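You operate a simulated robot arm through the tools that you are given. There is no shell and no other tool.

You are at the controls of a simulated two-armed robot. One attempt, no reset.

TASK
Put the orange coupler from the joints bench top in the white tub. Put the green tray from the top of the issue table on the board on the joints bench top. Fetch the carton labelled "clips" from the front of the straps table and set it on the white filter disc. Put the fuse that says "25 amp" from the joints bench top on the yellow card there and the fuse that says "10 amp" on top of the green roll there. Put one of the black plugs from the joints bench top on top of the filter there. Take the cap off the orange jar and lay it down on the top of the issue table. Do these in any order. Set down upright: carton, black plug.

It is judged by the outcome, as a careful person would: the job done as asked, and still so three seconds after it is handed in. It fails if anything else is knocked over, pushed out of place, dropped, spilled or broken. Lids that push on must go on centred and level and be pressed home; caps that screw on are set level and turned clockwise until they are tight.

THE ROBOT
Two 7-joint arms with fingered hands on one trunk, on a base that moves. Base frame: it is fixed to the floor where the robot stands at the start and does not move with it; the origin is under the middle of the robot, x ahead of it, y to its left, z up; the surface under the hand at the start is at about z = 0.85. Lengths are in m, angles in rad, forces in N, time in s.
The left shoulder is at the start at [0.066, 0.268, 1.164], the right one opposite. Each reaches about 1.271 m from its shoulder. Places, roughly: black plug (4x4x5 cm) [1.1, -1.4, 0.9]; board (40x29x2 cm) [0.9, -1.8, 0.9]; carton [0.5, 0.75, 0.75]; filter (6x6x10 cm) [0.7, -1.3, 0.9]; fuse [1, -0.75, 0.75]; green roll (9x9x3 cm) [1, -0.6, 0.9]; green tray [-1.5, -1.25, 0.75]; orange coupler (5x4x4 cm) [0.5, -0.1, 0.9]; orange jar (7x7x15 cm) [-1.7, -0.3, 0.9]; white filter disc (13x13x2 cm) [0.9, -1.4, 0.9]; white tub (30x22x13 cm) [-1.6, 1, 0.2]; yellow card [1, -1, 0.75]. Payload 5 kg a hand.
The TCP of each hand is the grasp point between the finger pads, 0.052 m short of the fingertips. In the tool frame z runs along the fingers and y along their closing line. The gripper opens to 0.176 m; its body begins 0.061 m behind the TCP. The gripper is a hand of 5 fingers: y runs from the thumb to the fingers, the wrist lies at [-0.026, -0.151, -0.269] in the tool frame, and closing takes about 1.5 s.
Orientation is that of the tool frame in the base frame, as a unit quaternion [x, y, z, w]. With the fingers straight down and the wrist toward the robot, the tool's x, y and z point along [0, 1, 0], [1, 0, 0] and [0, 0, -1] of the base frame.

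THE INTERFACE
- The arms move only by the tool jog_arm. It takes "left_plan", "right_plan" or both (then of equal length, played together; a hand with none holds still); each is a list that holds one entry, the list of rows, each a list of 6 numbers: the shift along the base's x, y, z in m, then the turn, a rotation vector about the base's x, y, z in rad. In form: [[[dx, dy, dz, rx, ry, rz], ...]]. A call has 1 to 20 rows; each row is the pose to reach, as a shift and turn from the pose commanded when the call began. "left_jaw" and "right_jaw" are, for a hand that has rows, the closure, from 0 (fully open) to 1 (shut), set as the call begins (left out, the last holds). Each row takes 0.2 s and may step no farther than 0.05 m and 0.15 rad from the row before; otherwise, or with a gripper value out of range, the whole call is refused. Where a pose cannot be reached the arm comes as near as it can. A force on the tool above 40 N (or 10 N above the force at the start of the call, whichever is more), or a blocked arm, ends the call early, and 0.2 s more pass. The fingers move at their own pace (about 0.108 m/s each) and stop on an object; they squeeze with about 28 N. The grip force told is the motor's: it shows also when the fingers shut on nothing. Time passes only in rows, and 0.2 s behind the last, so rows that repeat a pose let the fingers close. The reply holds the time, the measured pose of the TCP, the force on the tool along the base axes, the opening and the grip force, in the units named above and with some noise, with the torque about the TCP (base axes, N m) and any sound that the robot's microphone picked up.
- Cameras (640 x 400 px; columns grow to the right, rows downward): "scene" is now at [0.1725, 0.0016, 1.3899]; the picture's right is [0.03, -1.00, -0.00], its down [-0.57, -0.02, -0.82] and it looks along [0.82, 0.03, -0.57] (base axes); focal length 214 px, centre (320, 200). "left" rides on the left gripper at [-0.102, -0.142, -0.203] in its tool frame; the picture's right is [-0.79, -0.29, 0.54], its down [0.56, -0.70, 0.44] and it looks along [0.25, 0.65, 0.72] (tool axes); focal length 275 px, centre (320, 200). "right" rides on the right gripper at [0.102, -0.142, -0.203] in its tool frame; the picture's right is [-0.79, 0.29, -0.54], its down [-0.56, -0.70, 0.44] and it looks along [-0.25, 0.65, 0.72] (tool axes); focal length 275 px, centre (320, 200).
- camera(camera): a new picture of that camera. No time passes.
- lift_body(by): moves the trunk up (or, below 0, down) by that many m; the arms and the scene camera ride with it, the base frame stays. It gives what a move gives, with no picture.
- drive_base(legs): drives the robot by 1 to 6 legs, each [ahead, turn to the left] in m and rad, along the robot's own axes; the way and the turn of a leg run together, so that a leg with both is an arc; at most 1.5 m and 3.142 rad a leg. The arms and the cameras ride along, it lands a little off, and it stops where it bumps. It gives what a move gives.
- curl_fingers(index, middle, ring, little, thumb_bend, thumb_turn, hand): sets how far each is bent, from 0 (flat) to 100 (curled in); at 30 the hand is open as for a grip, at 70 the pads meet at the TCP. One left out holds its place. A second passes; each finger stops where it meets its share of the squeeze, and holds until it gets a number again. A gripper value or a shape takes the hand back. It gives what a move gives, with no picture; readings hold the bend of each and the force on index, middle, ring, little, thumb and palm. thumb_turn goes from beside the hand (0) to across from the fingers (100), as for a grip.
- grasp_type(shape, hand): the hand has 5 fingers and takes this shape, open, in about a second: jaw (thumb against the fingers, like two jaws); tri (thumb and two fingers); tip (a fingertip pinch); poke (one finger out to press); point (the index stretched); flat (the hand flat); cup (the hand cupped); fist (a fist). The gripper value then closes the fingers along that shape, each until it touches; the sizes above hold for jaw. It gives what a move gives, with no picture.
- aim_head(pan, tilt): turns the head with the scene camera to pan (to the left, within 1.396 rad either way) and tilt (down, from -0.506 to 1.204), counted from straight ahead of the robot (the tilt from the chest, where the trunk bows). It gives what a move gives.
- measure_at(camera, pixels): for up to 12 pixels [column, row] of the newest picture of that camera ("zoom" is the newest enlarged one), the place [x, y, z] in the base frame of the surface seen there, good to about 0.002 m, but the place of the scene camera against the robot may be out by one fixed shift of up to 0.012 m in any direction. No time passes.
- zoom(camera, box): a new picture of the part [left, top, right, bottom] of that camera's present view, enlarged. No time passes.
- hand_in(): hands the job in; it is judged then, once.

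Unless the task says otherwise, let go and move clear before handing in.

The tools are called after "Emit:" as name(argument=value, ...) on one line, values as JSON. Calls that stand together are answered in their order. jog_arm: Moves the arms, as the interface text tells. Its arguments: {"type":"object","properties":{"left_plan":{"type":"array"},"left_jaw":{"type":"number"},"right_plan":{"type":"array"},"right_jaw":{"type":"number"}},"required":[]} The other tools are called the same way: lift_body (by) moves the trunk up or down; grasp_type (shape, hand) gives the hand a shape; curl_fingers (index, middle, ring, little, thumb_bend, thumb_turn, hand) moves the fingers one by one; drive_base (legs) drives the base; aim_head (pan, tilt) turns the head that bears the scene camera; camera (camera) takes a picture; measure_at (camera, pixels) gives the place of the surface under pixels of a picture; zoom (camera, box) takes an enlarged picture of a part of a camera's view; hand_in () hands the job in.

At the start:

```text
time_s: 0.0
left_position: [0.8048, -0.1534, 1.1495]
left_ee_rot: [0.707, 0.707, -0.001, -0.001]
left_contact_force: [0.5, -0.2, -0.4]
left_torque: [-0.04, -0.02, -0.02]
left_gripper_width: 0.1757
left_gripper_force: 0.1
left_shape: jaw
left_bend: [30.0, 30.0, 30.0, 30.0, 30.0, 98.0]
left_finger forces: [0.0, 0.0, 0.0, 0.0, 0.0, 0.0]
right_position: [0.517, -0.7594, 1.1924]
right_ee_rot: [0.707, 0.707, 0.0, 0.0]
right_contact_force: [0.3, 0.2, 0.3]
right_torque: [0.03, 0.01, 0.01]
right_gripper_width: 0.1755
right_gripper_force: 0.1
right_shape: jaw
right_bend: [30.0, 30.0, 30.0, 30.0, 30.0, 98.0]
right_finger forces: [0.1, 0.0, 0.0, 0.0, 0.0, 0.1]
trunk travel left (down, up): [-0.325, 0.476]
robot x, y, heading: [-0.004, -0.0018, 0.001]
head pan, tilt (commanded): [0.033, 0.588]
```

scene: 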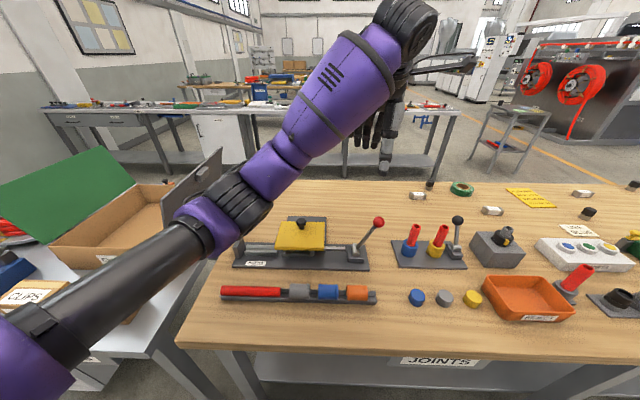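
right: 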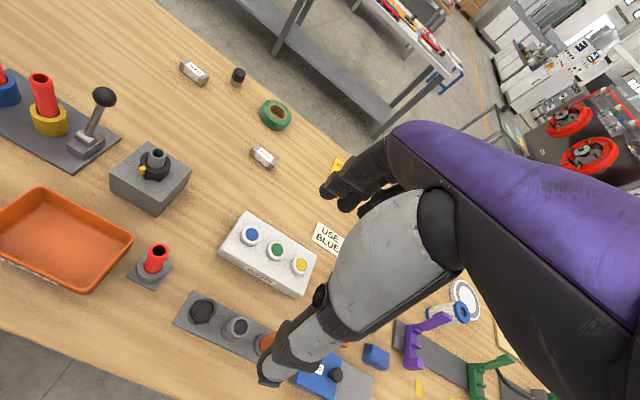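
left: 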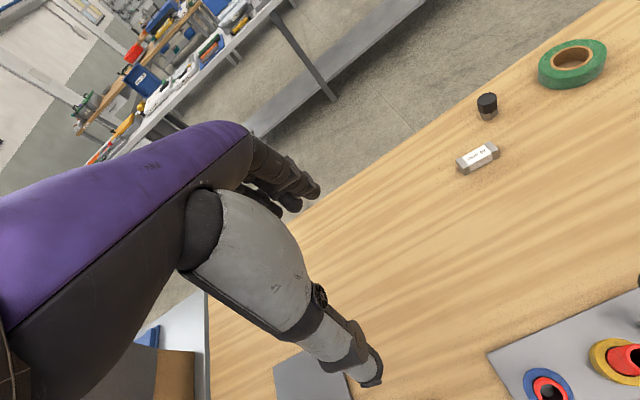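

The scene view shows the joints bench ahead: fuses near (418,195), (491,210), (582,193), the green roll at (461,188), and an orange coupler at (357,292) on a rail. I'll zoom in on parts of the scene to read labels before moving.

Emit:
zoom(camera="scene", box=[380, 160, 640, 320])

Emit:
zoom(camera="scene", box=[200, 200, 400, 325])

Emit:
zoom(camera="scene", box=[0, 140, 240, 390])

Emit:
zoom(camera="left", box=[440, 80, 520, 180])

Emit:
zoom(camera="right", box=[160, 40, 320, 180])

```text
2.46 times, centred on (510, 240) of scene
```

zoom: 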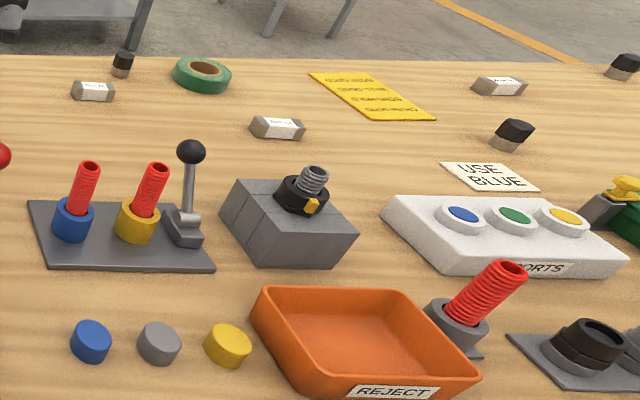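

```text
3.20 times, centred on (300, 262) of scene
```

zoom: 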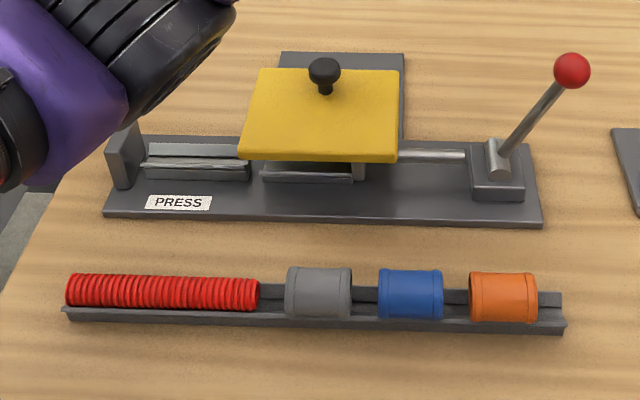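

```text
1.60 times, centred on (120, 265) of scene
```

zoom: 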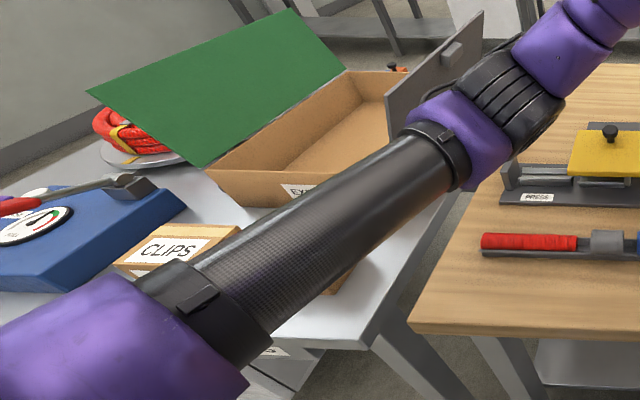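

```text
4.00 times, centred on (480, 130) of left
```

zoom: 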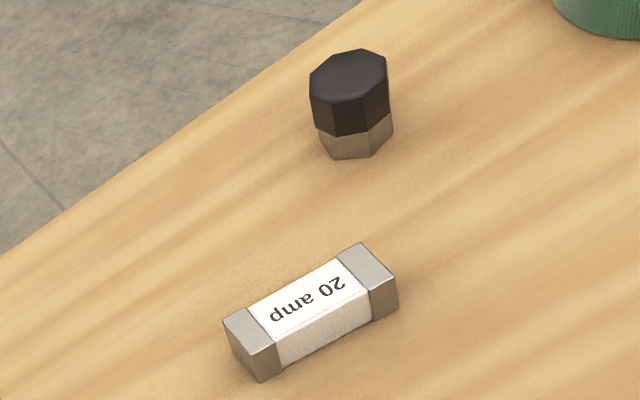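

```text
2.86 times, centred on (240, 110) of right
```

zoom: 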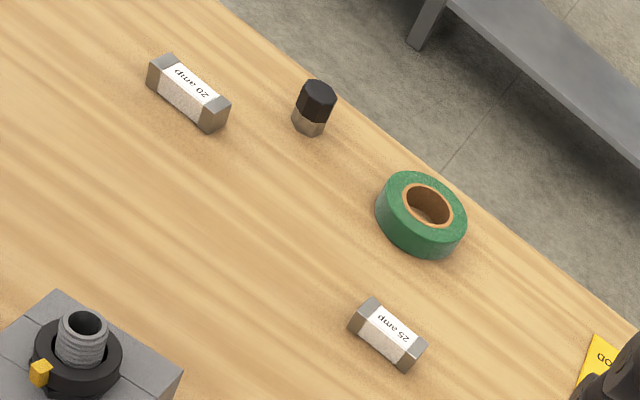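

The zooms show "20 amp" on the left fuse and "25 amp" on the middle one; the far one (582,193) is still unread. I'll pan the head right to view the rest of the bench.

Emit:
aim_head(pan=-0.9, tilt=0.6)

Emit:
camera(camera="scene")

```text
time_s: 1.2
left_position: [0.7928, -0.1569, 1.1624]
left_ee_rot: [0.71, 0.704, 0.004, 0.013]
left_contact_force: [-0.4, -0.1, 1.4]
left_torque: [0.01, -0.05, 0.04]
left_gripper_width: 0.1759
left_gripper_force: 0.0
left_shape: jaw
left_bend: [30.0, 30.0, 30.0, 30.0, 30.0, 98.0]
left_finger forces: [0.0, 0.0, 0.0, 0.0, 0.1, 0.0]
right_position: [0.5004, -0.7592, 1.1998]
right_ee_rot: [0.708, 0.706, 0.005, 0.005]
right_contact_force: [-0.1, -0.1, 1.2]
right_torque: [-0.03, 0.01, 0.01]
right_gripper_width: 0.1758
right_gripper_force: 0.1
right_shape: jaw
right_bend: [30.0, 30.0, 30.0, 30.0, 30.0, 97.0]
right_finger forces: [0.0, 0.0, 0.1, 0.1, 0.0, 0.0]
trunk travel left (down, up): [-0.325, 0.476]
robot x, y, heading: [-0.0018, 0.0003, -0.005]
head pan, tilt (commanded): [-0.901, 0.6]
```

```text
taken
```

scene: 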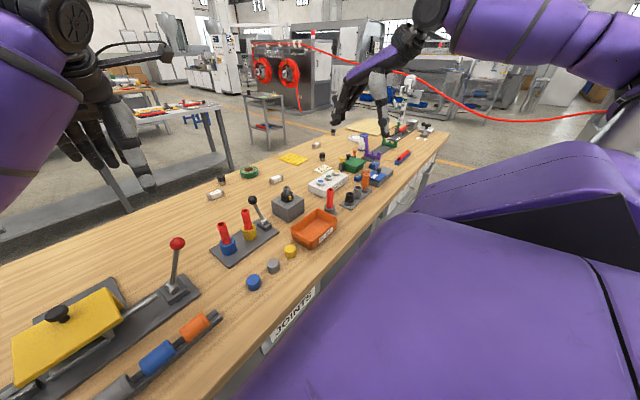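

The panned view shows the bench running off to the right, with the white filter area at (380,130). I'll zoom there and on the fuses.

Emit:
zoom(camera="scene", box=[310, 110, 450, 220])

Emit:
zoom(camera="scene", box=[200, 120, 360, 220])

Emit:
measure_at(camera="scene", pixels=[[195, 327], [212, 194], [277, 179], [316, 145], [248, 171], [293, 158], [322, 156], [333, 131], [20, 300], [420, 200]])

```text
3.64 times, centred on (380, 165) of scene
```

zoom: 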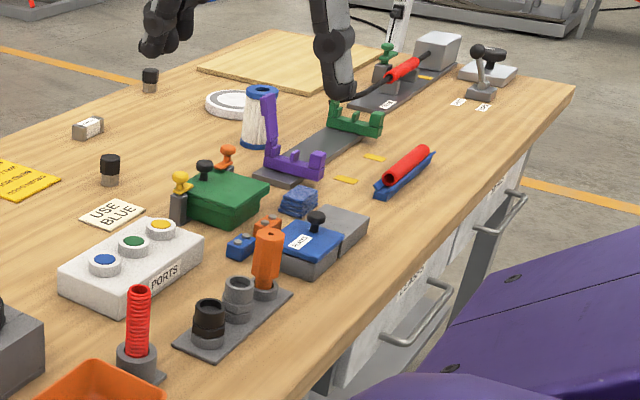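

```text
4.00 times, centred on (280, 170) of scene
```

zoom: 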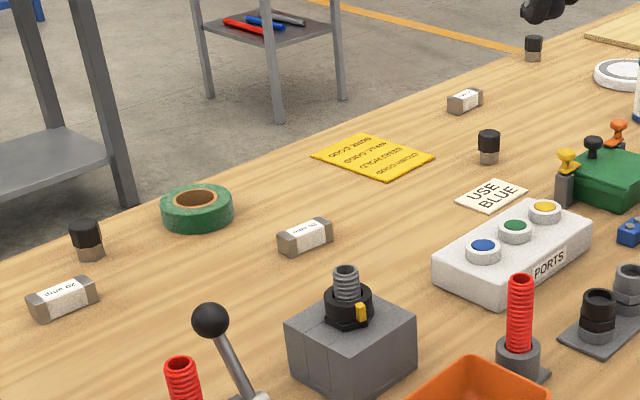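

```text
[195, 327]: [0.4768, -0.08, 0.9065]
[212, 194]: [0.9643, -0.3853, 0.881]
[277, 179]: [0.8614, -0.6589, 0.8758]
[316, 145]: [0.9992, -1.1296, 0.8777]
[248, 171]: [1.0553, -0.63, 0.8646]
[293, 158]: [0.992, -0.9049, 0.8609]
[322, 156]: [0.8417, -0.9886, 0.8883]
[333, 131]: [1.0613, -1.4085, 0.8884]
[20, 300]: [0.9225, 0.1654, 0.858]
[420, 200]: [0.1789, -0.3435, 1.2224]
```

The bench top reads about z=0.86; plugs sit near (0.96,-0.3), (0.84,-0.99) and (1.06,-1.41), and the third fuse is near (1.0,-1.13). I'll zoom on that third fuse and look left at the straps table.

Emit:
zoom(camera="scene", box=[300, 135, 340, 160])

Emit:
aim_head(pan=0.9, tilt=0.7)

Emit:
camera(camera="scene")

```text
16.00 times, centred on (320, 148) of scene
```

zoom: 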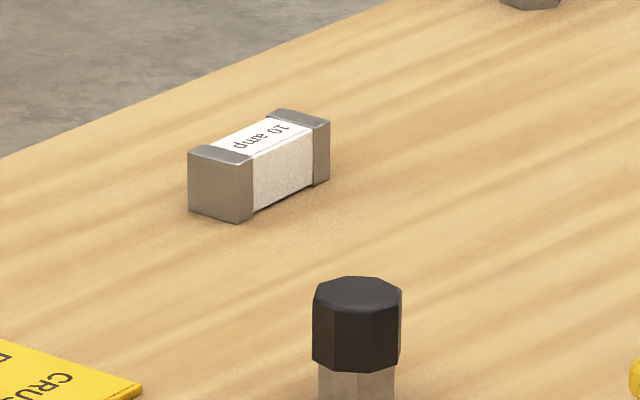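

```text
time_s: 3.0
left_position: [0.793, -0.1586, 1.1627]
left_ee_rot: [0.711, 0.703, 0.005, 0.012]
left_contact_force: [-0.8, 0.7, -0.6]
left_torque: [-0.02, 0.02, 0.0]
left_gripper_width: 0.176
left_gripper_force: 0.1
left_shape: jaw
left_bend: [30.0, 30.0, 30.0, 30.0, 30.0, 98.0]
left_finger forces: [0.0, 0.0, 0.0, 0.0, 0.1, 0.0]
right_position: [0.5012, -0.759, 1.1977]
right_ee_rot: [0.707, 0.707, 0.005, 0.003]
right_contact_force: [-0.4, -0.3, 0.1]
right_torque: [0.02, 0.05, -0.01]
right_gripper_width: 0.1758
right_gripper_force: 0.0
right_shape: jaw
right_bend: [30.0, 30.0, 30.0, 30.0, 30.0, 97.0]
right_finger forces: [0.0, 0.0, 0.0, 0.0, 0.1, 0.0]
trunk travel left (down, up): [-0.325, 0.476]
robot x, y, heading: [0.0017, 0.0014, 0.001]
head pan, tilt (commanded): [0.901, 0.7]
```

```text
taken
```

scene: 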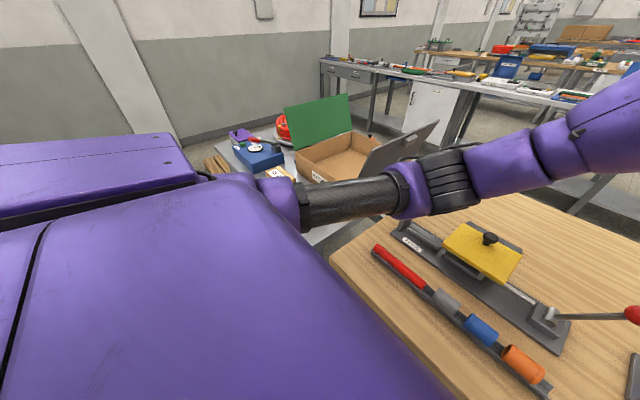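

The third fuse reads "10 amp". Next I want to understand the hand shapes, so I'll look at the right hand with the scene camera in 'jaw' closed and 'tip' shape.

Emit:
aim_head(pan=-0.9, tilt=0.3)

Emit:
jog_arm(right_plan=[[[0, 0, 0, 0, 0, 0], [0, 0, 0, 0, 0, 0], [0, 0, 0, 0, 0, 0], [0, 0, 0, 0, 0, 0], [0, 0, 0, 0, 0, 0], [0, 0, 0, 0, 0, 0], [0, 0, 0, 0, 0, 0], [0, 0, 0, 0, 0, 0]]], right_jaw=0.8)

Emit:
zoom(camera="scene", box=[270, 70, 470, 195])

Emit:
camera(camera="right")

```text
time_s: 4.8
left_position: [0.793, -0.1582, 1.1621]
left_ee_rot: [0.71, 0.704, 0.004, 0.013]
left_contact_force: [0.5, -0.5, 0.2]
left_torque: [0.0, 0.01, -0.01]
left_gripper_width: 0.176
left_gripper_force: 0.0
left_shape: jaw
left_bend: [30.0, 30.0, 30.0, 30.0, 30.0, 98.0]
left_finger forces: [0.1, 0.0, 0.1, 0.1, 0.1, 0.1]
right_position: [0.5005, -0.7599, 1.1976]
right_ee_rot: [0.708, 0.706, 0.005, 0.004]
right_contact_force: [0.4, 0.3, 0.0]
right_torque: [-0.03, -0.03, 0.03]
right_gripper_width: 0.1757
right_gripper_force: 0.1
right_shape: jaw
right_bend: [30.0, 30.0, 30.0, 30.0, 30.0, 97.0]
right_finger forces: [0.0, 0.0, 0.1, 0.1, 0.1, 0.1]
trunk travel left (down, up): [-0.325, 0.476]
robot x, y, heading: [-0.002, -0.002, -0.001]
head pan, tilt (commanded): [-0.901, 0.3]
```

```text
time_s: 6.6
left_position: [0.7922, -0.159, 1.1634]
left_ee_rot: [0.71, 0.704, 0.005, 0.012]
left_contact_force: [0.1, -0.3, -0.3]
left_torque: [0.0, 0.03, 0.0]
left_gripper_width: 0.1757
left_gripper_force: 0.0
left_shape: jaw
left_bend: [30.0, 30.0, 30.0, 30.0, 30.0, 98.0]
left_finger forces: [0.0, 0.0, 0.1, 0.0, 0.0, 0.0]
right_position: [0.5005, -0.7592, 1.1979]
right_ee_rot: [0.707, 0.707, 0.005, 0.004]
right_contact_force: [0.8, -0.4, -0.1]
right_torque: [0.0, 0.0, -0.02]
right_gripper_width: 0.0355
right_gripper_force: 0.0
right_shape: jaw
right_bend: [73.0, 59.0, 57.0, 53.0, 74.0, 100.0]
right_finger forces: [0.0, 0.1, 0.1, 0.0, 0.0, 0.1]
trunk travel left (down, up): [-0.325, 0.476]
robot x, y, heading: [-0.0019, -0.0033, 0.0]
head pan, tilt (commanded): [-0.901, 0.3]
```

```text
3.20 times, centred on (370, 132) of scene
```

zoom: 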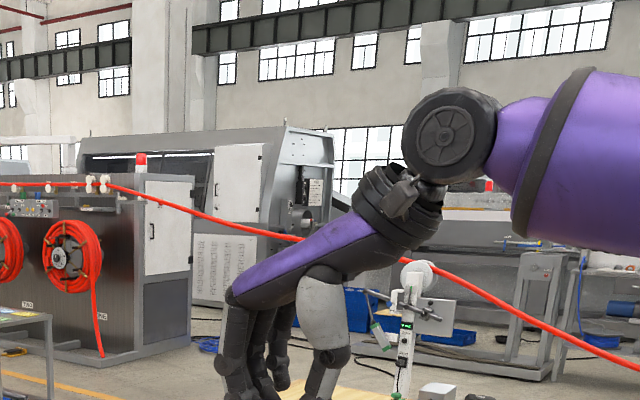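

```text
taken
```

right: 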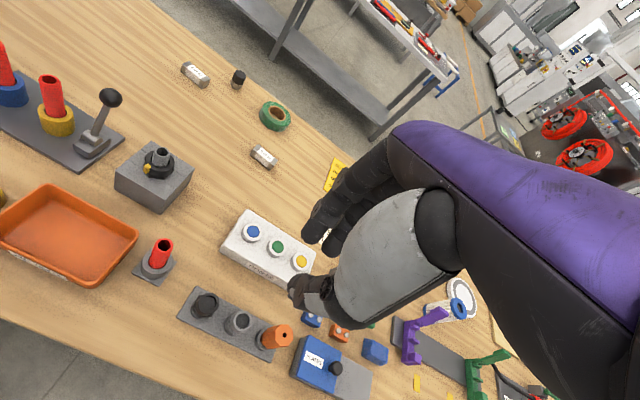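

The jaw shape at 0.8 leaves a 3.5 cm gap with the fingers pointing down in the zoom (250,370). I'll try the 'tip' shape, closed, for comparison.

Emit:
grasp_type(shape="tip", hand="right")

Emit:
aim_head(pan=-0.95, tilt=0.45)

Emit:
zoom(camera="scene", box=[270, 50, 430, 150])

Emit:
jog_arm(right_plan=[[[0, 0, 0, 0, 0, 0], [0, 0, 0, 0, 0, 0], [0, 0, 0, 0, 0, 0], [0, 0, 0, 0, 0, 0], [0, 0, 0, 0, 0, 0], [0, 0, 0, 0, 0, 0], [0, 0, 0, 0, 0, 0], [0, 0, 0, 0, 0, 0]]], right_jaw=1.0)

Emit:
zoom(camera="scene", box=[270, 50, 430, 150])

```text
time_s: 7.5
left_position: [0.7925, -0.1576, 1.1634]
left_ee_rot: [0.71, 0.704, 0.005, 0.012]
left_contact_force: [-0.7, 0.1, 0.8]
left_torque: [-0.04, -0.01, -0.05]
left_gripper_width: 0.176
left_gripper_force: 0.0
left_shape: jaw
left_bend: [30.0, 30.0, 30.0, 30.0, 30.0, 98.0]
left_finger forces: [0.1, 0.0, 0.0, 0.1, 0.0, 0.0]
right_position: [0.5016, -0.7597, 1.1988]
right_ee_rot: [0.707, 0.708, 0.005, 0.004]
right_contact_force: [0.5, -0.3, 0.1]
right_torque: [-0.01, 0.06, 0.01]
right_gripper_width: 0.1755
right_gripper_force: 0.0
right_shape: tip
right_bend: [30.0, 98.0, 99.0, 99.0, 30.0, 98.0]
right_finger forces: [0.0, 0.1, 0.0, 0.0, 0.1, 0.2]
trunk travel left (down, up): [-0.325, 0.476]
robot x, y, heading: [-0.0056, -0.0014, -0.002]
head pan, tilt (commanded): [-0.901, 0.3]
```

```text
time_s: 8.2
left_position: [0.7933, -0.1585, 1.1612]
left_ee_rot: [0.71, 0.704, 0.005, 0.012]
left_contact_force: [0.0, -0.5, -0.5]
left_torque: [0.0, 0.03, 0.03]
left_gripper_width: 0.176
left_gripper_force: 0.1
left_shape: jaw
left_bend: [30.0, 30.0, 30.0, 30.0, 30.0, 98.0]
left_finger forces: [0.0, 0.0, 0.0, 0.0, 0.0, 0.1]
right_position: [0.5008, -0.7588, 1.198]
right_ee_rot: [0.708, 0.707, 0.004, 0.004]
right_contact_force: [-0.3, 0.1, -0.2]
right_torque: [0.0, 0.01, 0.0]
right_gripper_width: 0.1753
right_gripper_force: 0.0
right_shape: tip
right_bend: [30.0, 98.0, 99.0, 99.0, 30.0, 98.0]
right_finger forces: [0.0, 0.0, 0.1, 0.0, 0.1, 0.0]
trunk travel left (down, up): [-0.325, 0.476]
robot x, y, heading: [0.0017, 0.0003, 0.002]
head pan, tilt (commanded): [-0.949, 0.45]
```

```text
4.00 times, centred on (350, 100) of scene
```

zoom: 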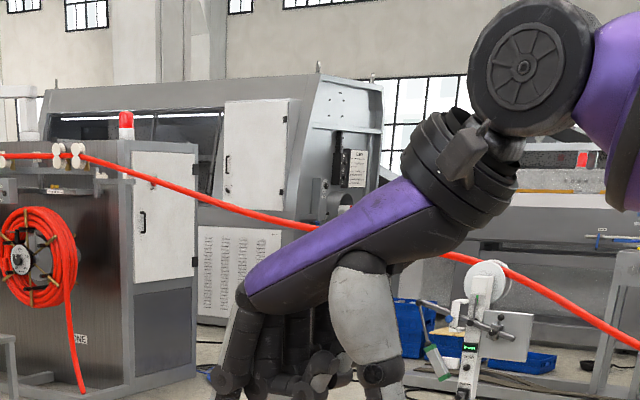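

```text
time_s: 10.0
left_position: [0.7921, -0.1593, 1.1615]
left_ee_rot: [0.71, 0.704, 0.005, 0.013]
left_contact_force: [-0.4, -0.2, 0.6]
left_torque: [0.01, -0.01, 0.0]
left_gripper_width: 0.176
left_gripper_force: 0.1
left_shape: jaw
left_bend: [30.0, 30.0, 30.0, 30.0, 30.0, 98.0]
left_finger forces: [0.1, 0.1, 0.0, 0.0, 0.0, 0.0]
right_position: [0.5004, -0.7599, 1.1976]
right_ee_rot: [0.708, 0.706, 0.004, 0.003]
right_contact_force: [0.1, -0.2, -0.1]
right_torque: [0.03, 0.0, -0.03]
right_gripper_width: 0.0
right_gripper_force: 27.8
right_shape: tip
right_bend: [70.0, 100.0, 100.0, 100.0, 63.0, 100.0]
right_finger forces: [0.0, 0.1, 0.1, 0.0, 0.1, 0.0]
trunk travel left (down, up): [-0.325, 0.476]
robot x, y, heading: [0.003, -0.0, -0.008]
head pan, tilt (commanded): [-0.949, 0.45]
```

```text
4.00 times, centred on (350, 100) of scene
```

zoom: 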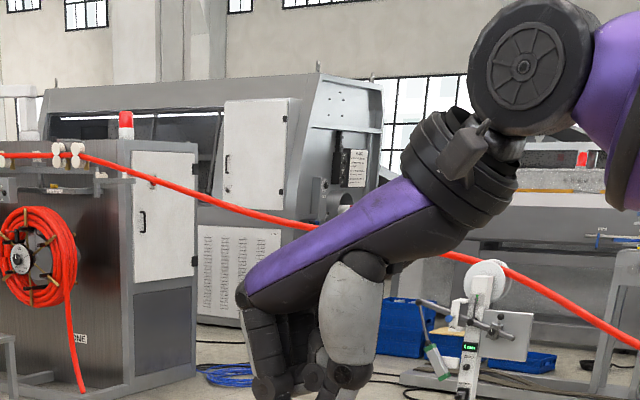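

The pinch is cut off at the bottom of the zoom; I'll zoom a little lower to see where the index and thumb meet.

Emit:
zoom(camera="scene", box=[290, 100, 418, 180])

Emit:
measure_at(camera="zoom", pixels=[[200, 180], [220, 220], [260, 220], [300, 200], [330, 160], [230, 240], [280, 235], [250, 250]])

```text
5.00 times, centred on (354, 140) of scene
```

zoom: 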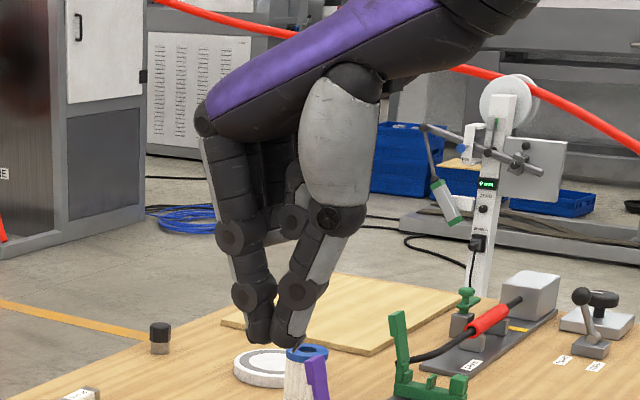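

```text
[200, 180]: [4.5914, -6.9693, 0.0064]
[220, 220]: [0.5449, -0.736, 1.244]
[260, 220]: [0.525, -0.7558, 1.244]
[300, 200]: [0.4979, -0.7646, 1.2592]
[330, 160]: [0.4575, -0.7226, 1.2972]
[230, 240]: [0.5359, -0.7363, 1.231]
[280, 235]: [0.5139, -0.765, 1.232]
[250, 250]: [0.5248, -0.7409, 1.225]
```

Now the pinch is clear: index and thumb tips meet at zoom pixel (270,335). I'll measure the tip positions to know how far below the TCP they end.

Emit:
measure_at(camera="zoom", pixels=[[258, 335], [268, 338], [290, 335], [245, 295], [290, 290], [262, 315], [285, 318], [255, 345], [284, 342], [340, 215], [230, 235]])

```text
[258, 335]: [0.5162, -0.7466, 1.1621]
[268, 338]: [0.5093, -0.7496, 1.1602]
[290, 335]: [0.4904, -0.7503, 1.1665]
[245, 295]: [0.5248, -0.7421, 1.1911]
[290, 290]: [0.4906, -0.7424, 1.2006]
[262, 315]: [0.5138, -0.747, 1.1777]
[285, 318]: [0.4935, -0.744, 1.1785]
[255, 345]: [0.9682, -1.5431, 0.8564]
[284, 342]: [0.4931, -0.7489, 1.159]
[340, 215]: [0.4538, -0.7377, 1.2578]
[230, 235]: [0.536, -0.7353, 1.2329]
```

The closed tips end about 4.2 cm below the TCP. To find the scene camera's fixed shift, I'll measure the same bench features in both the right-hand camera and the scene camera.

Emit:
camera(camera="right")

Emit:
camera(camera="scene")

Emit:
zoom(camera="right", box=[160, 50, 320, 200])

```text
taken
```

right: 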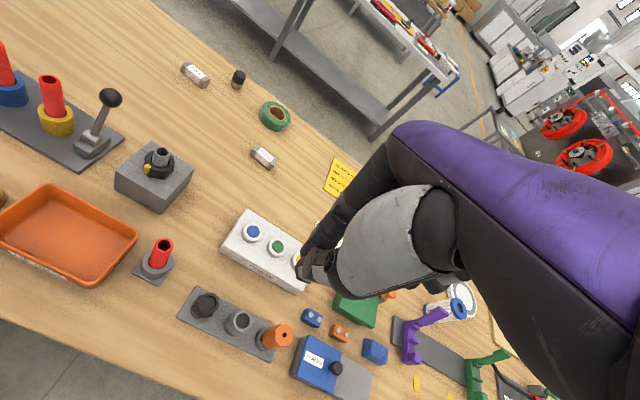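

```text
taken
```

scene: 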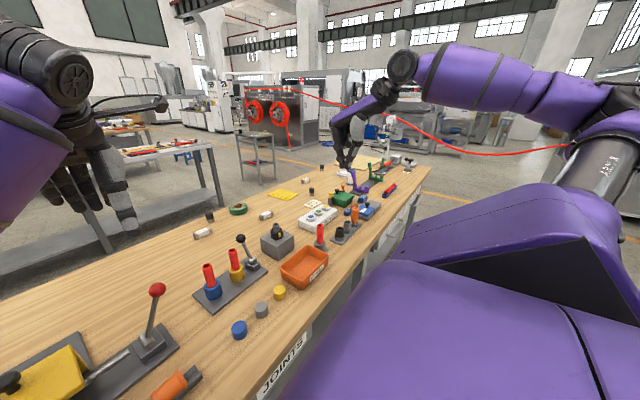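

```text
2.67 times, centred on (240, 125) of right
```

zoom: 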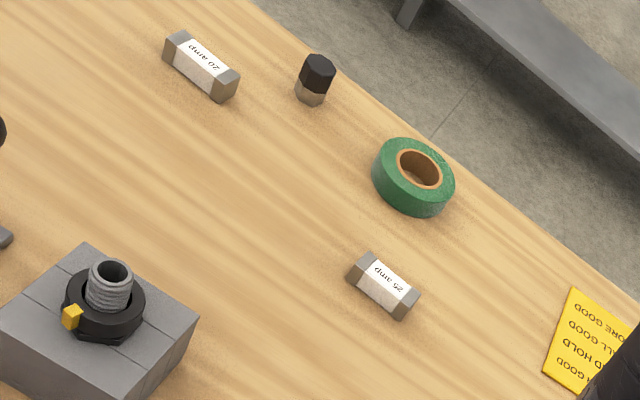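

I'll zoom the scene camera onto the same roll/fuse/card region and measure matching corners in both views.

Emit:
measure_at(camera="zoom", pixels=[[383, 280], [362, 256], [412, 292], [318, 66], [575, 291], [545, 372], [410, 150], [450, 185], [374, 165], [203, 60], [30, 290], [104, 310]])

Emit:
zoom(camera="scene", box=[190, 175, 310, 250])

```text
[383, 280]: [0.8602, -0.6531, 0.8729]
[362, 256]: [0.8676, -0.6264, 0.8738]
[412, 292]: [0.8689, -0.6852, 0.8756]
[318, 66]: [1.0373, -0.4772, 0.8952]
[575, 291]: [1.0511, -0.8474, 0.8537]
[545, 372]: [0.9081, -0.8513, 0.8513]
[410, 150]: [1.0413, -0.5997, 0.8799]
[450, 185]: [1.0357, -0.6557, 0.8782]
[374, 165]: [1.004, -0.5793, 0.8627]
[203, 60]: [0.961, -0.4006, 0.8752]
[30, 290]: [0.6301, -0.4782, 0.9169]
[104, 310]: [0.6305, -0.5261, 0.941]
```

```text
5.33 times, centred on (250, 212) of scene
```

zoom: 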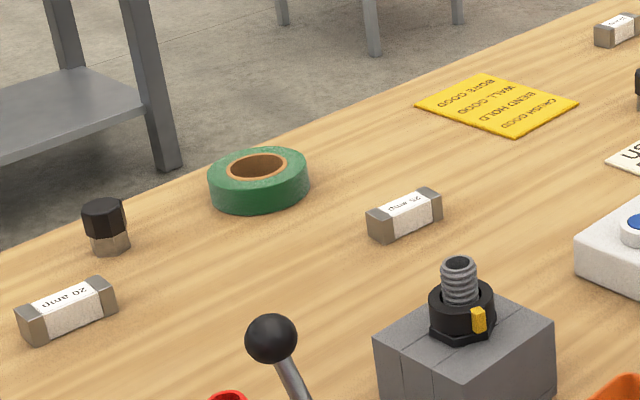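

I'll measure the matching points in the scene zoom: card corners (417,103) and (513,134), roll top, fuse, and plug top.

Emit:
measure_at(camera="zoom", pixels=[[418, 103], [513, 133], [481, 76], [576, 103], [404, 210], [432, 196], [375, 214], [103, 208], [230, 158], [298, 165], [68, 298], [600, 22]])

```text
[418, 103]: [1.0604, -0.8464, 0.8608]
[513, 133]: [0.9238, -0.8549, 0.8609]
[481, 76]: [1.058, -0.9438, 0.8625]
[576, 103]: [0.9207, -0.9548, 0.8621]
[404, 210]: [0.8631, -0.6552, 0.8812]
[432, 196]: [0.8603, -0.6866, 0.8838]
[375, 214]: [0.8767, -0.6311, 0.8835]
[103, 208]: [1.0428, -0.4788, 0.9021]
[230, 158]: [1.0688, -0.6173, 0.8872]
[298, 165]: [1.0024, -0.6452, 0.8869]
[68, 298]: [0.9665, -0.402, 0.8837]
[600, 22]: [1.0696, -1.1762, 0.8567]
```

Comparing both cameras, the scene camera reads about (+0.006, -0.002, +0.008) too far, so the bench top is truly near z=0.852. Before driving I'll check the floor space on the left and right of the base.

Emit:
aim_head(pan=1.39, tilt=0.8)

Emit:
camera(camera="scene")

Emit:
aim_head(pan=-1.39, tilt=0.6)

Emit:
camera(camera="scene")

```text
time_s: 12.2
left_position: [0.7924, -0.1577, 1.1616]
left_ee_rot: [0.71, 0.704, 0.005, 0.012]
left_contact_force: [1.5, 1.1, -0.2]
left_torque: [0.01, 0.01, -0.01]
left_gripper_width: 0.1759
left_gripper_force: 0.1
left_shape: jaw
left_bend: [30.0, 30.0, 30.0, 30.0, 30.0, 98.0]
left_finger forces: [0.0, 0.1, 0.1, 0.0, 0.0, 0.1]
right_position: [0.5002, -0.7591, 1.1991]
right_ee_rot: [0.708, 0.707, 0.006, 0.003]
right_contact_force: [0.2, 0.2, -0.3]
right_torque: [0.0, -0.06, 0.01]
right_gripper_width: 0.0001
right_gripper_force: 27.9
right_shape: tip
right_bend: [70.0, 100.0, 100.0, 100.0, 63.0, 100.0]
right_finger forces: [0.0, 0.0, 0.0, 0.0, 0.0, 0.0]
trunk travel left (down, up): [-0.325, 0.476]
robot x, y, heading: [-0.0009, 0.003, 0.001]
head pan, tilt (commanded): [1.389, 0.799]
```

```text
taken
```

scene: 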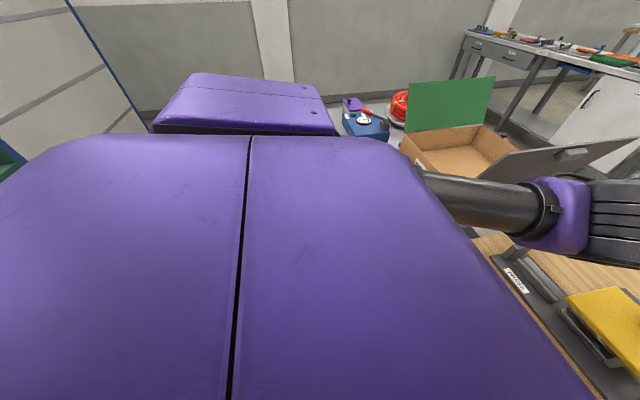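

```text
time_s: 14.6
left_position: [0.7928, -0.1582, 1.1619]
left_ee_rot: [0.71, 0.704, 0.005, 0.013]
left_contact_force: [0.3, -0.3, -0.2]
left_torque: [0.04, 0.0, 0.0]
left_gripper_width: 0.1758
left_gripper_force: 0.0
left_shape: jaw
left_bend: [30.0, 30.0, 30.0, 30.0, 30.0, 98.0]
left_finger forces: [0.0, 0.0, 0.0, 0.1, 0.0, 0.0]
right_position: [0.5009, -0.7596, 1.1976]
right_ee_rot: [0.708, 0.707, 0.006, 0.004]
right_contact_force: [0.1, 0.4, 0.2]
right_torque: [0.0, 0.0, 0.0]
right_gripper_width: 0.0002
right_gripper_force: 28.1
right_shape: tip
right_bend: [70.0, 100.0, 100.0, 100.0, 63.0, 100.0]
right_finger forces: [0.1, 0.1, 0.0, 0.1, 0.0, 0.1]
trunk travel left (down, up): [-0.325, 0.476]
robot x, y, heading: [0.0002, -0.0025, 0.004]
head pan, tilt (commanded): [-1.389, 0.6]
```

```text
taken
```

scene: 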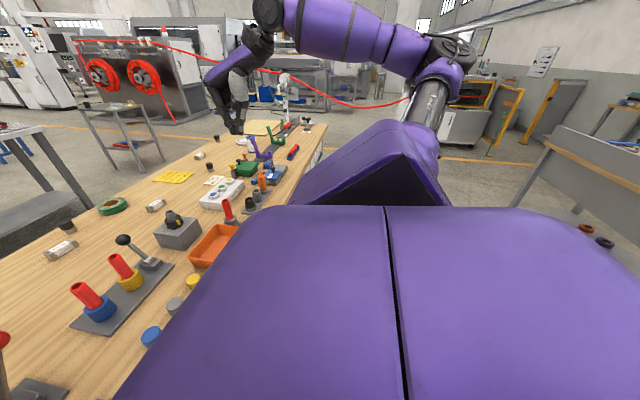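

The right side shows open floor along the bench. I'll back off 10 cm and turn right 90°, then look before driving along the bench.

Emit:
drive_base(legs=[[-0.1, 0], [0, -1.57]])

Emit:
aim_head(pan=0, tilt=0.6)

Emit:
camera(camera="scene")

```text
time_s: 16.4
left_position: [0.6517, -0.1723, 1.1856]
left_ee_rot: [0.719, 0.694, 0.009, 0.033]
left_contact_force: [-7.4, 2.7, 5.6]
left_torque: [-0.2, -0.81, 0.13]
left_gripper_width: 0.1762
left_gripper_force: 0.0
left_shape: jaw
left_bend: [30.0, 30.0, 30.0, 30.0, 30.0, 98.0]
left_finger forces: [0.0, 0.0, 0.0, 0.0, 0.0, 0.0]
right_position: [0.3597, -0.7587, 1.2138]
right_ee_rot: [0.708, 0.706, 0.017, 0.014]
right_contact_force: [-7.8, 0.3, 5.5]
right_torque: [-0.27, -0.78, -0.18]
right_gripper_width: 0.0
right_gripper_force: 28.1
right_shape: tip
right_bend: [70.0, 100.0, 100.0, 100.0, 63.0, 100.0]
right_finger forces: [0.0, 0.0, 0.0, 0.1, 0.0, 0.1]
trunk travel left (down, up): [-0.325, 0.476]
robot x, y, heading: [-0.1004, -0.0001, -0.001]
head pan, tilt (commanded): [-1.389, 0.6]
stopped in leg 2: the force on the tool passed its limit at 66 N (the readings are from after the stop); the commanded pose is now the measured one
```

```text
time_s: 17.9
left_position: [0.6589, -0.1733, 1.1797]
left_ee_rot: [0.718, 0.695, 0.007, 0.028]
left_contact_force: [-0.2, 0.2, 1.2]
left_torque: [0.02, -0.05, 0.04]
left_gripper_width: 0.1761
left_gripper_force: 0.0
left_shape: jaw
left_bend: [30.0, 30.0, 30.0, 30.0, 30.0, 97.0]
left_finger forces: [0.0, 0.0, 0.0, 0.1, 0.1, 0.1]
right_position: [0.3678, -0.7595, 1.2076]
right_ee_rot: [0.708, 0.706, 0.015, 0.011]
right_contact_force: [-1.0, -0.2, 0.9]
right_torque: [0.01, -0.02, -0.05]
right_gripper_width: 0.0
right_gripper_force: 27.7
right_shape: tip
right_bend: [70.0, 100.0, 100.0, 100.0, 63.0, 100.0]
right_finger forces: [0.0, 0.1, 0.1, 0.0, 0.1, 0.0]
trunk travel left (down, up): [-0.325, 0.476]
robot x, y, heading: [-0.099, -0.0012, 0.0]
head pan, tilt (commanded): [0.0, 0.6]
```

```text
taken
```

scene: 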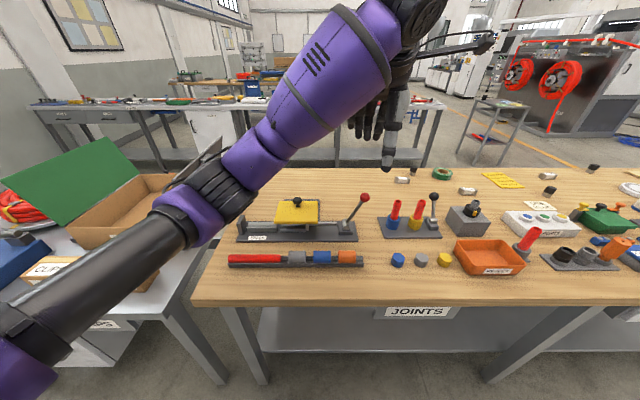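

The turn stopped right at its start on a force reading with nothing visibly touched; probably inertia on the outstretched arms. I'll measure where the straps-table box and lid stand before tucking the arms in.

Emit:
measure_at(camera="scene", pixels=[[100, 142], [5, 185], [75, 230], [140, 190], [205, 160], [170, 285], [60, 268], [180, 310], [220, 380], [10, 260], [130, 215], [245, 300]])

Emit:
zoom(camera="scene", box=[0, 130, 200, 380])

```text
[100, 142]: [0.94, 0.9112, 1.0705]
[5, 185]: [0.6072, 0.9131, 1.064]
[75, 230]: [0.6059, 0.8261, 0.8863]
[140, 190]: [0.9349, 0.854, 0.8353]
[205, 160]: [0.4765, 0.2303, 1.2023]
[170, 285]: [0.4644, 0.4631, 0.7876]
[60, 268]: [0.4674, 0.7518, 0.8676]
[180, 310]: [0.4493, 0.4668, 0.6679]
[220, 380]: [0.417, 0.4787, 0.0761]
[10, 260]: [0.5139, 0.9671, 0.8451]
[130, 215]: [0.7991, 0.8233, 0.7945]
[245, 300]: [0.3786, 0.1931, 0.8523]
```

```text
1.60 times, centred on (100, 255) of scene
```

zoom: 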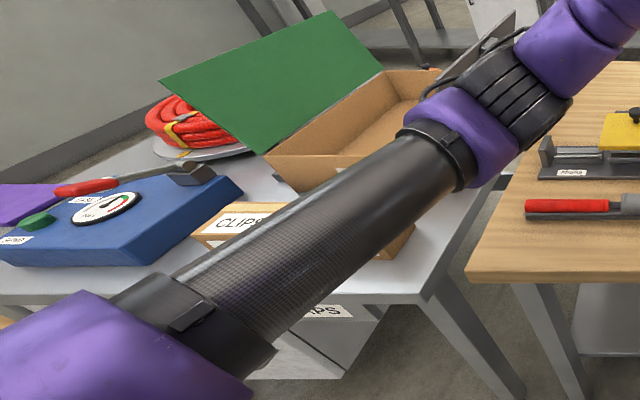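

The straps table's front edge is at about x=0.45 and its box lid stands to z≈1.07. I'll tuck both hands in closer to the body and a bit higher, to lower the inertia and clear the view.

Emit:
jog_arm(left_plan=[[[-0.02, 0.03, 0.01, 0, 0, 0], [-0.04, 0.06, 0.02, 0, 0, 0], [-0.06, 0.09, 0.03, 0, 0, 0], [-0.08, 0.12, 0.04, 0, 0, 0], [-0.1, 0.15, 0.05, 0, 0, 0], [-0.12, 0.18, 0.06, 0, 0, 0], [-0.14, 0.21, 0.07, 0, 0, 0], [-0.16, 0.24, 0.07, 0, 0, 0], [-0.18, 0.27, 0.07, 0, 0, 0], [-0.2, 0.3, 0.07, 0, 0, 0], [-0.22, 0.33, 0.07, 0, 0, 0], [-0.24, 0.36, 0.07, 0, 0, 0]]], right_plan=[[[0, 0.035, 0.005, 0, 0, 0], [0, 0.07, 0.01, 0, 0, 0], [0, 0.105, 0.015, 0, 0, 0], [0, 0.14, 0.02, 0, 0, 0], [0, 0.175, 0.025, 0, 0, 0], [0, 0.21, 0.03, 0, 0, 0], [0, 0.245, 0.035, 0, 0, 0], [0, 0.28, 0.04, 0, 0, 0], [0, 0.315, 0.04, 0, 0, 0], [0, 0.35, 0.04, 0, 0, 0], [0, 0.38, 0.04, 0, 0, 0], [0, 0.4, 0.04, 0, 0, 0]]])

Emit:
camera(camera="scene")

```text
time_s: 20.5
left_position: [0.4154, 0.1989, 1.2443]
left_ee_rot: [0.714, 0.7, 0.008, 0.016]
left_contact_force: [-1.6, 2.7, 0.3]
left_torque: [-0.22, -0.07, -0.03]
left_gripper_width: 0.1758
left_gripper_force: 0.1
left_shape: jaw
left_bend: [30.0, 30.0, 30.0, 30.0, 30.0, 98.0]
left_finger forces: [0.0, 0.1, 0.1, 0.0, 0.0, 0.0]
right_position: [0.3679, -0.356, 1.2492]
right_ee_rot: [0.708, 0.706, 0.014, 0.012]
right_contact_force: [-0.9, 2.0, 1.1]
right_torque: [-0.31, -0.12, -0.08]
right_gripper_width: 0.0
right_gripper_force: 28.1
right_shape: tip
right_bend: [70.0, 100.0, 100.0, 100.0, 63.0, 100.0]
right_finger forces: [0.0, 0.1, 0.0, 0.0, 0.1, 0.0]
trunk travel left (down, up): [-0.325, 0.476]
robot x, y, heading: [-0.1039, 0.0037, 0.0]
head pan, tilt (commanded): [0.0, 0.6]
```

```text
taken
```

scene: 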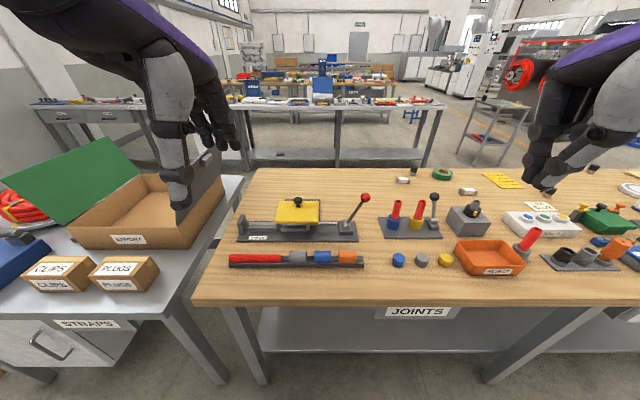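

Clear view now: cartons CLIPS (58,272) and PLUGS (123,272) on the straps table, and the coupler at (346,257). I'll zoom on the cartons and measure.

Emit:
zoom(camera="scene", box=[0, 220, 180, 332])

Emit:
measure_at(camera="zoom", pixels=[[80, 195], [260, 195], [155, 130], [330, 130], [205, 170], [85, 250], [240, 250], [320, 195], [460, 195], [400, 130], [550, 135], [300, 180]])

```text
3.56 times, centred on (90, 276) of scene
```

zoom: 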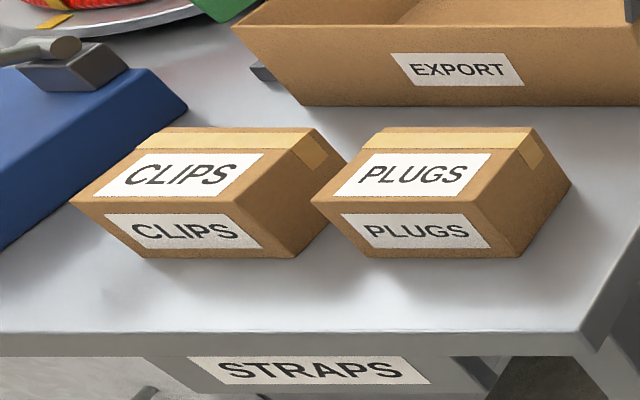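

```text
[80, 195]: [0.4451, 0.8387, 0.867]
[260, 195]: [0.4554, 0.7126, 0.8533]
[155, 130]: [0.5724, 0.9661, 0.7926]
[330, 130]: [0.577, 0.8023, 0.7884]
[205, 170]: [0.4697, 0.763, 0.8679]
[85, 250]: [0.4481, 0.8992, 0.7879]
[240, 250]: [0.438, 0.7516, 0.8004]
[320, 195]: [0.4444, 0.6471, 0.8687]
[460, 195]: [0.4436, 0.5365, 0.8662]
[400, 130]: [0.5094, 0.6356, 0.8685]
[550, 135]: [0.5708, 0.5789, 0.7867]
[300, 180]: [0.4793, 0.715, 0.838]
```

The CLIPS carton spans y≈0.71–0.84, x≈0.44–0.51, top z≈0.867 (scene). I'll zoom on the coupler rail and measure it plus the clearance behind the carton.

Emit:
measure_at(camera="zoom", pixels=[[305, 103], [290, 90], [345, 103], [170, 131], [300, 131], [75, 203], [245, 203], [340, 165], [140, 257], [292, 256]])

Emit:
zoom(camera="scene", box=[270, 230, 390, 290])

```text
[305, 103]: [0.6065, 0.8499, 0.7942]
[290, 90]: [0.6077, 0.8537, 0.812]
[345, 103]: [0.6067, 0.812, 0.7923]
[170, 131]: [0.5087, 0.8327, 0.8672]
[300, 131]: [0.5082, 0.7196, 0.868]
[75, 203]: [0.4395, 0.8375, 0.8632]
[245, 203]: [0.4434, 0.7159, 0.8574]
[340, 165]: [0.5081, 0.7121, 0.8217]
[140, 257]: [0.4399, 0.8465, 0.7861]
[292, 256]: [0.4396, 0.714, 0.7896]
```

```text
5.33 times, centred on (330, 260) of scene
```

zoom: 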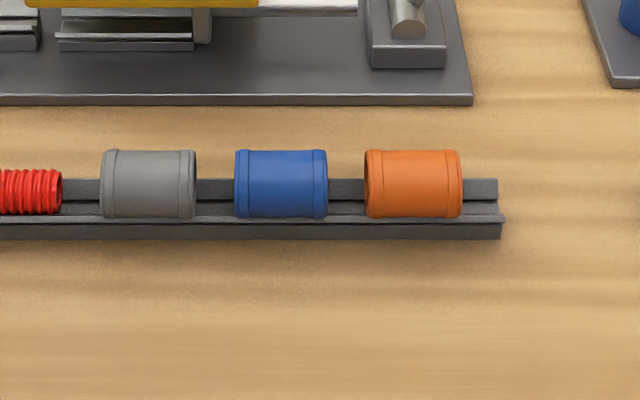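

Next I'll measure points on the coupler and rail in this zoom.

Emit:
measure_at(camera="zoom", pixels=[[413, 155], [413, 175], [413, 205], [413, 215], [413, 220], [413, 235], [372, 180], [457, 180], [485, 190], [485, 215], [485, 208], [413, 148]])

Emit:
measure_at(camera="scene", pixels=[[362, 264], [362, 272], [340, 280], [300, 285]])

```text
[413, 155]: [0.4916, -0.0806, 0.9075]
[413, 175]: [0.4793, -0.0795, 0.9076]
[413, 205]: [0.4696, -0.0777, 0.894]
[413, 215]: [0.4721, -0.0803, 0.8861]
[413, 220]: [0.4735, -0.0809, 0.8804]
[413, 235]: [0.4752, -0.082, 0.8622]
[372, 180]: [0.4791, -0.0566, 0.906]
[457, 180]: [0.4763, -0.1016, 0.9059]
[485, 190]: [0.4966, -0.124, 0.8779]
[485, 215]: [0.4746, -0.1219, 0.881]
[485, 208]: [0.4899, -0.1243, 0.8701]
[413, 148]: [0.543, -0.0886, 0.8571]
```

```text
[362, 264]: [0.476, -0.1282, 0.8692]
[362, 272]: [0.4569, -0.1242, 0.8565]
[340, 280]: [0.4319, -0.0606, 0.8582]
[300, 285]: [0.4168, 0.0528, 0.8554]
```

The coupler's axis is along y, centred near true (0.483,-0.078,0.880), overhanging the 3 cm rail, so a tip pinch along x suits it. I'll move the right hand (tip, open) above the coupler and the left hand high above the CLIPS carton.

Emit:
jog_arm(left_plan=[[[0.0, 0.04, 0, 0, 0, 0], [0.0, 0.08, 0, 0, 0, 0], [0.0, 0.12, 0, 0, 0, 0], [0.0, 0.16, 0, 0, 0, 0], [0.0, 0.2, 0, 0, 0, 0], [0.0, 0.24, 0, 0, 0, 0], [0.01, 0.28, 0, 0, 0, 0], [0.02, 0.32, 0, 0, 0, 0], [0.03, 0.36, 0, 0, 0, 0], [0.04, 0.4, 0, 0, 0, 0], [0.05, 0.44, 0, 0, 0, 0], [0.053, 0.48, 0, 0, 0, 0], [0.053, 0.52, 0, 0, 0, 0], [0.053, 0.56, 0, 0, 0, 0], [0.053, 0.581, 0, 0, 0, 0], [0.053, 0.581, -0.04, 0, 0, 0]]], left_jaw=0.3, right_plan=[[[0.01, 0.03, -0.01, 0, 0, 0], [0.02, 0.06, -0.02, 0, 0, 0], [0.03, 0.09, -0.03, 0, 0, 0], [0.04, 0.12, -0.04, 0, 0, 0], [0.05, 0.15, -0.05, 0, 0, 0], [0.06, 0.18, -0.06, 0, 0, 0], [0.07, 0.21, -0.07, 0, 0, 0], [0.08, 0.235, -0.08, 0, 0, 0], [0.09, 0.255, -0.1, 0, 0, 0], [0.1, 0.27, -0.12, 0, 0, 0], [0.11, 0.278, -0.14, 0, 0, 0], [0.115, 0.278, -0.16, 0, 0, 0], [0.115, 0.278, -0.18, 0, 0, 0], [0.115, 0.278, -0.2, 0, 0, 0], [0.115, 0.278, -0.2, 0, 0, 0], [0.115, 0.278, -0.2, 0, 0, 0]]], right_jaw=0.3)

Emit:
camera(camera="scene")

Emit:
camera(camera="right")

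Emit:
camera(camera="left")

```text
time_s: 22.6
left_position: [0.4256, 0.5584, 1.2535]
left_ee_rot: [0.714, 0.7, 0.014, 0.02]
left_contact_force: [-4.9, 1.9, 1.4]
left_torque: [-0.06, -0.6, 0.13]
left_gripper_width: 0.1232
left_gripper_force: 0.1
left_shape: jaw
left_bend: [27.0, 37.0, 35.0, 35.0, 60.0, 99.0]
left_finger forces: [0.0, 0.0, 0.0, 0.0, 0.0, 0.0]
right_position: [0.4358, -0.1081, 1.2622]
right_ee_rot: [0.701, 0.701, 0.096, 0.087]
right_contact_force: [-5.7, 0.4, 3.5]
right_torque: [-0.07, -0.46, -0.17]
right_gripper_width: 0.1231
right_gripper_force: 0.1
right_shape: tip
right_bend: [28.0, 98.0, 99.0, 99.0, 60.0, 99.0]
right_finger forces: [0.0, 0.1, 0.0, 0.0, 0.1, 0.0]
right hand out of reach, approached as far as the arm can: row 9, 10
trunk travel left (down, up): [-0.325, 0.476]
robot x, y, heading: [-0.1006, 0.0002, -0.002]
head pan, tilt (commanded): [0.0, 0.6]
stopped in row 10 (right hand): the force on the tool passed its limit at 46 N (the readings are from after the stop); the commanded pose is now the measured one
```

```text
taken
```

scene: 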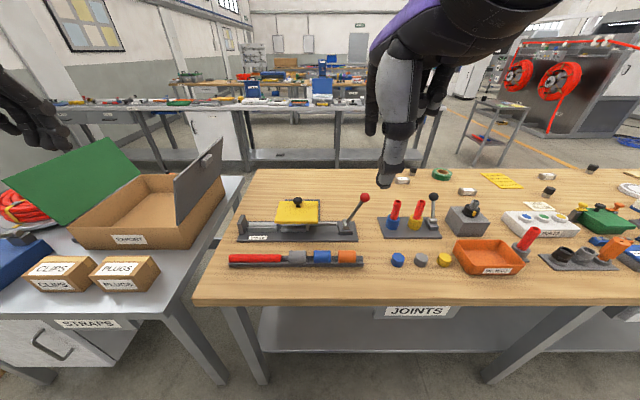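

```text
taken
```

right: 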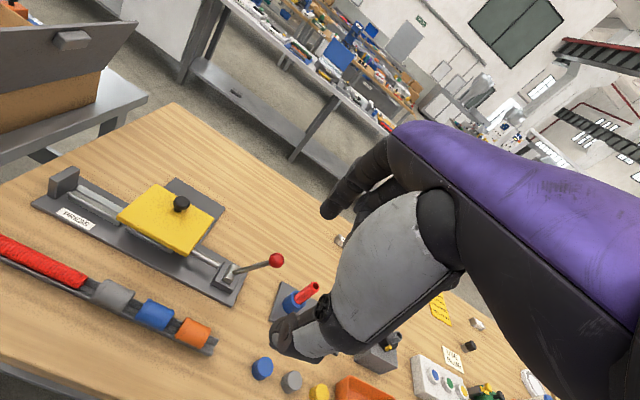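

```text
taken
```

left: 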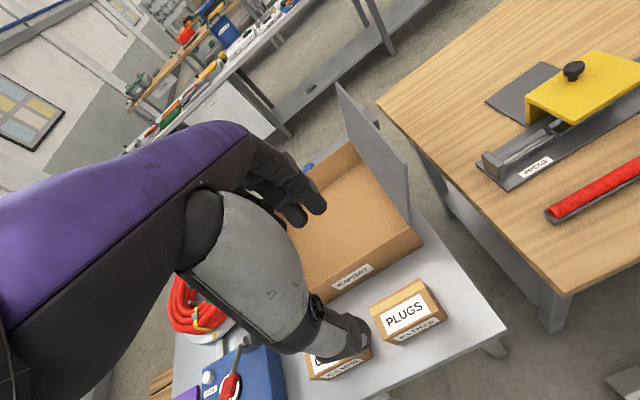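

The right arm couldn't fold that close to the body (out of reach at rows 9–10). I'll back the base 0.2 m so the coupler and carton are at a more comfortable distance.

Emit:
drive_base(legs=[[-0.1, 0], [-0.1, 0]])

```text
time_s: 24.8
left_position: [0.2259, 0.5608, 1.2526]
left_ee_rot: [0.713, 0.701, 0.014, 0.021]
left_contact_force: [-2.5, -0.3, 2.1]
left_torque: [0.08, -0.33, 0.1]
left_gripper_width: 0.123
left_gripper_force: 0.0
left_shape: jaw
left_bend: [27.0, 37.0, 35.0, 35.0, 60.0, 99.0]
left_finger forces: [0.0, 0.0, 0.1, 0.0, 0.0, 0.1]
right_position: [0.2368, -0.1078, 1.2593]
right_ee_rot: [0.702, 0.701, 0.093, 0.086]
right_contact_force: [-2.8, -0.3, 2.6]
right_torque: [-0.01, -0.24, -0.07]
right_gripper_width: 0.1234
right_gripper_force: 0.0
right_shape: tip
right_bend: [28.0, 98.0, 99.0, 99.0, 60.0, 99.0]
right_finger forces: [0.0, 0.0, 0.0, 0.1, 0.0, 0.0]
trunk travel left (down, up): [-0.325, 0.476]
robot x, y, heading: [-0.3039, -0.0016, 0.003]
head pan, tilt (commanded): [0.0, 0.6]
```

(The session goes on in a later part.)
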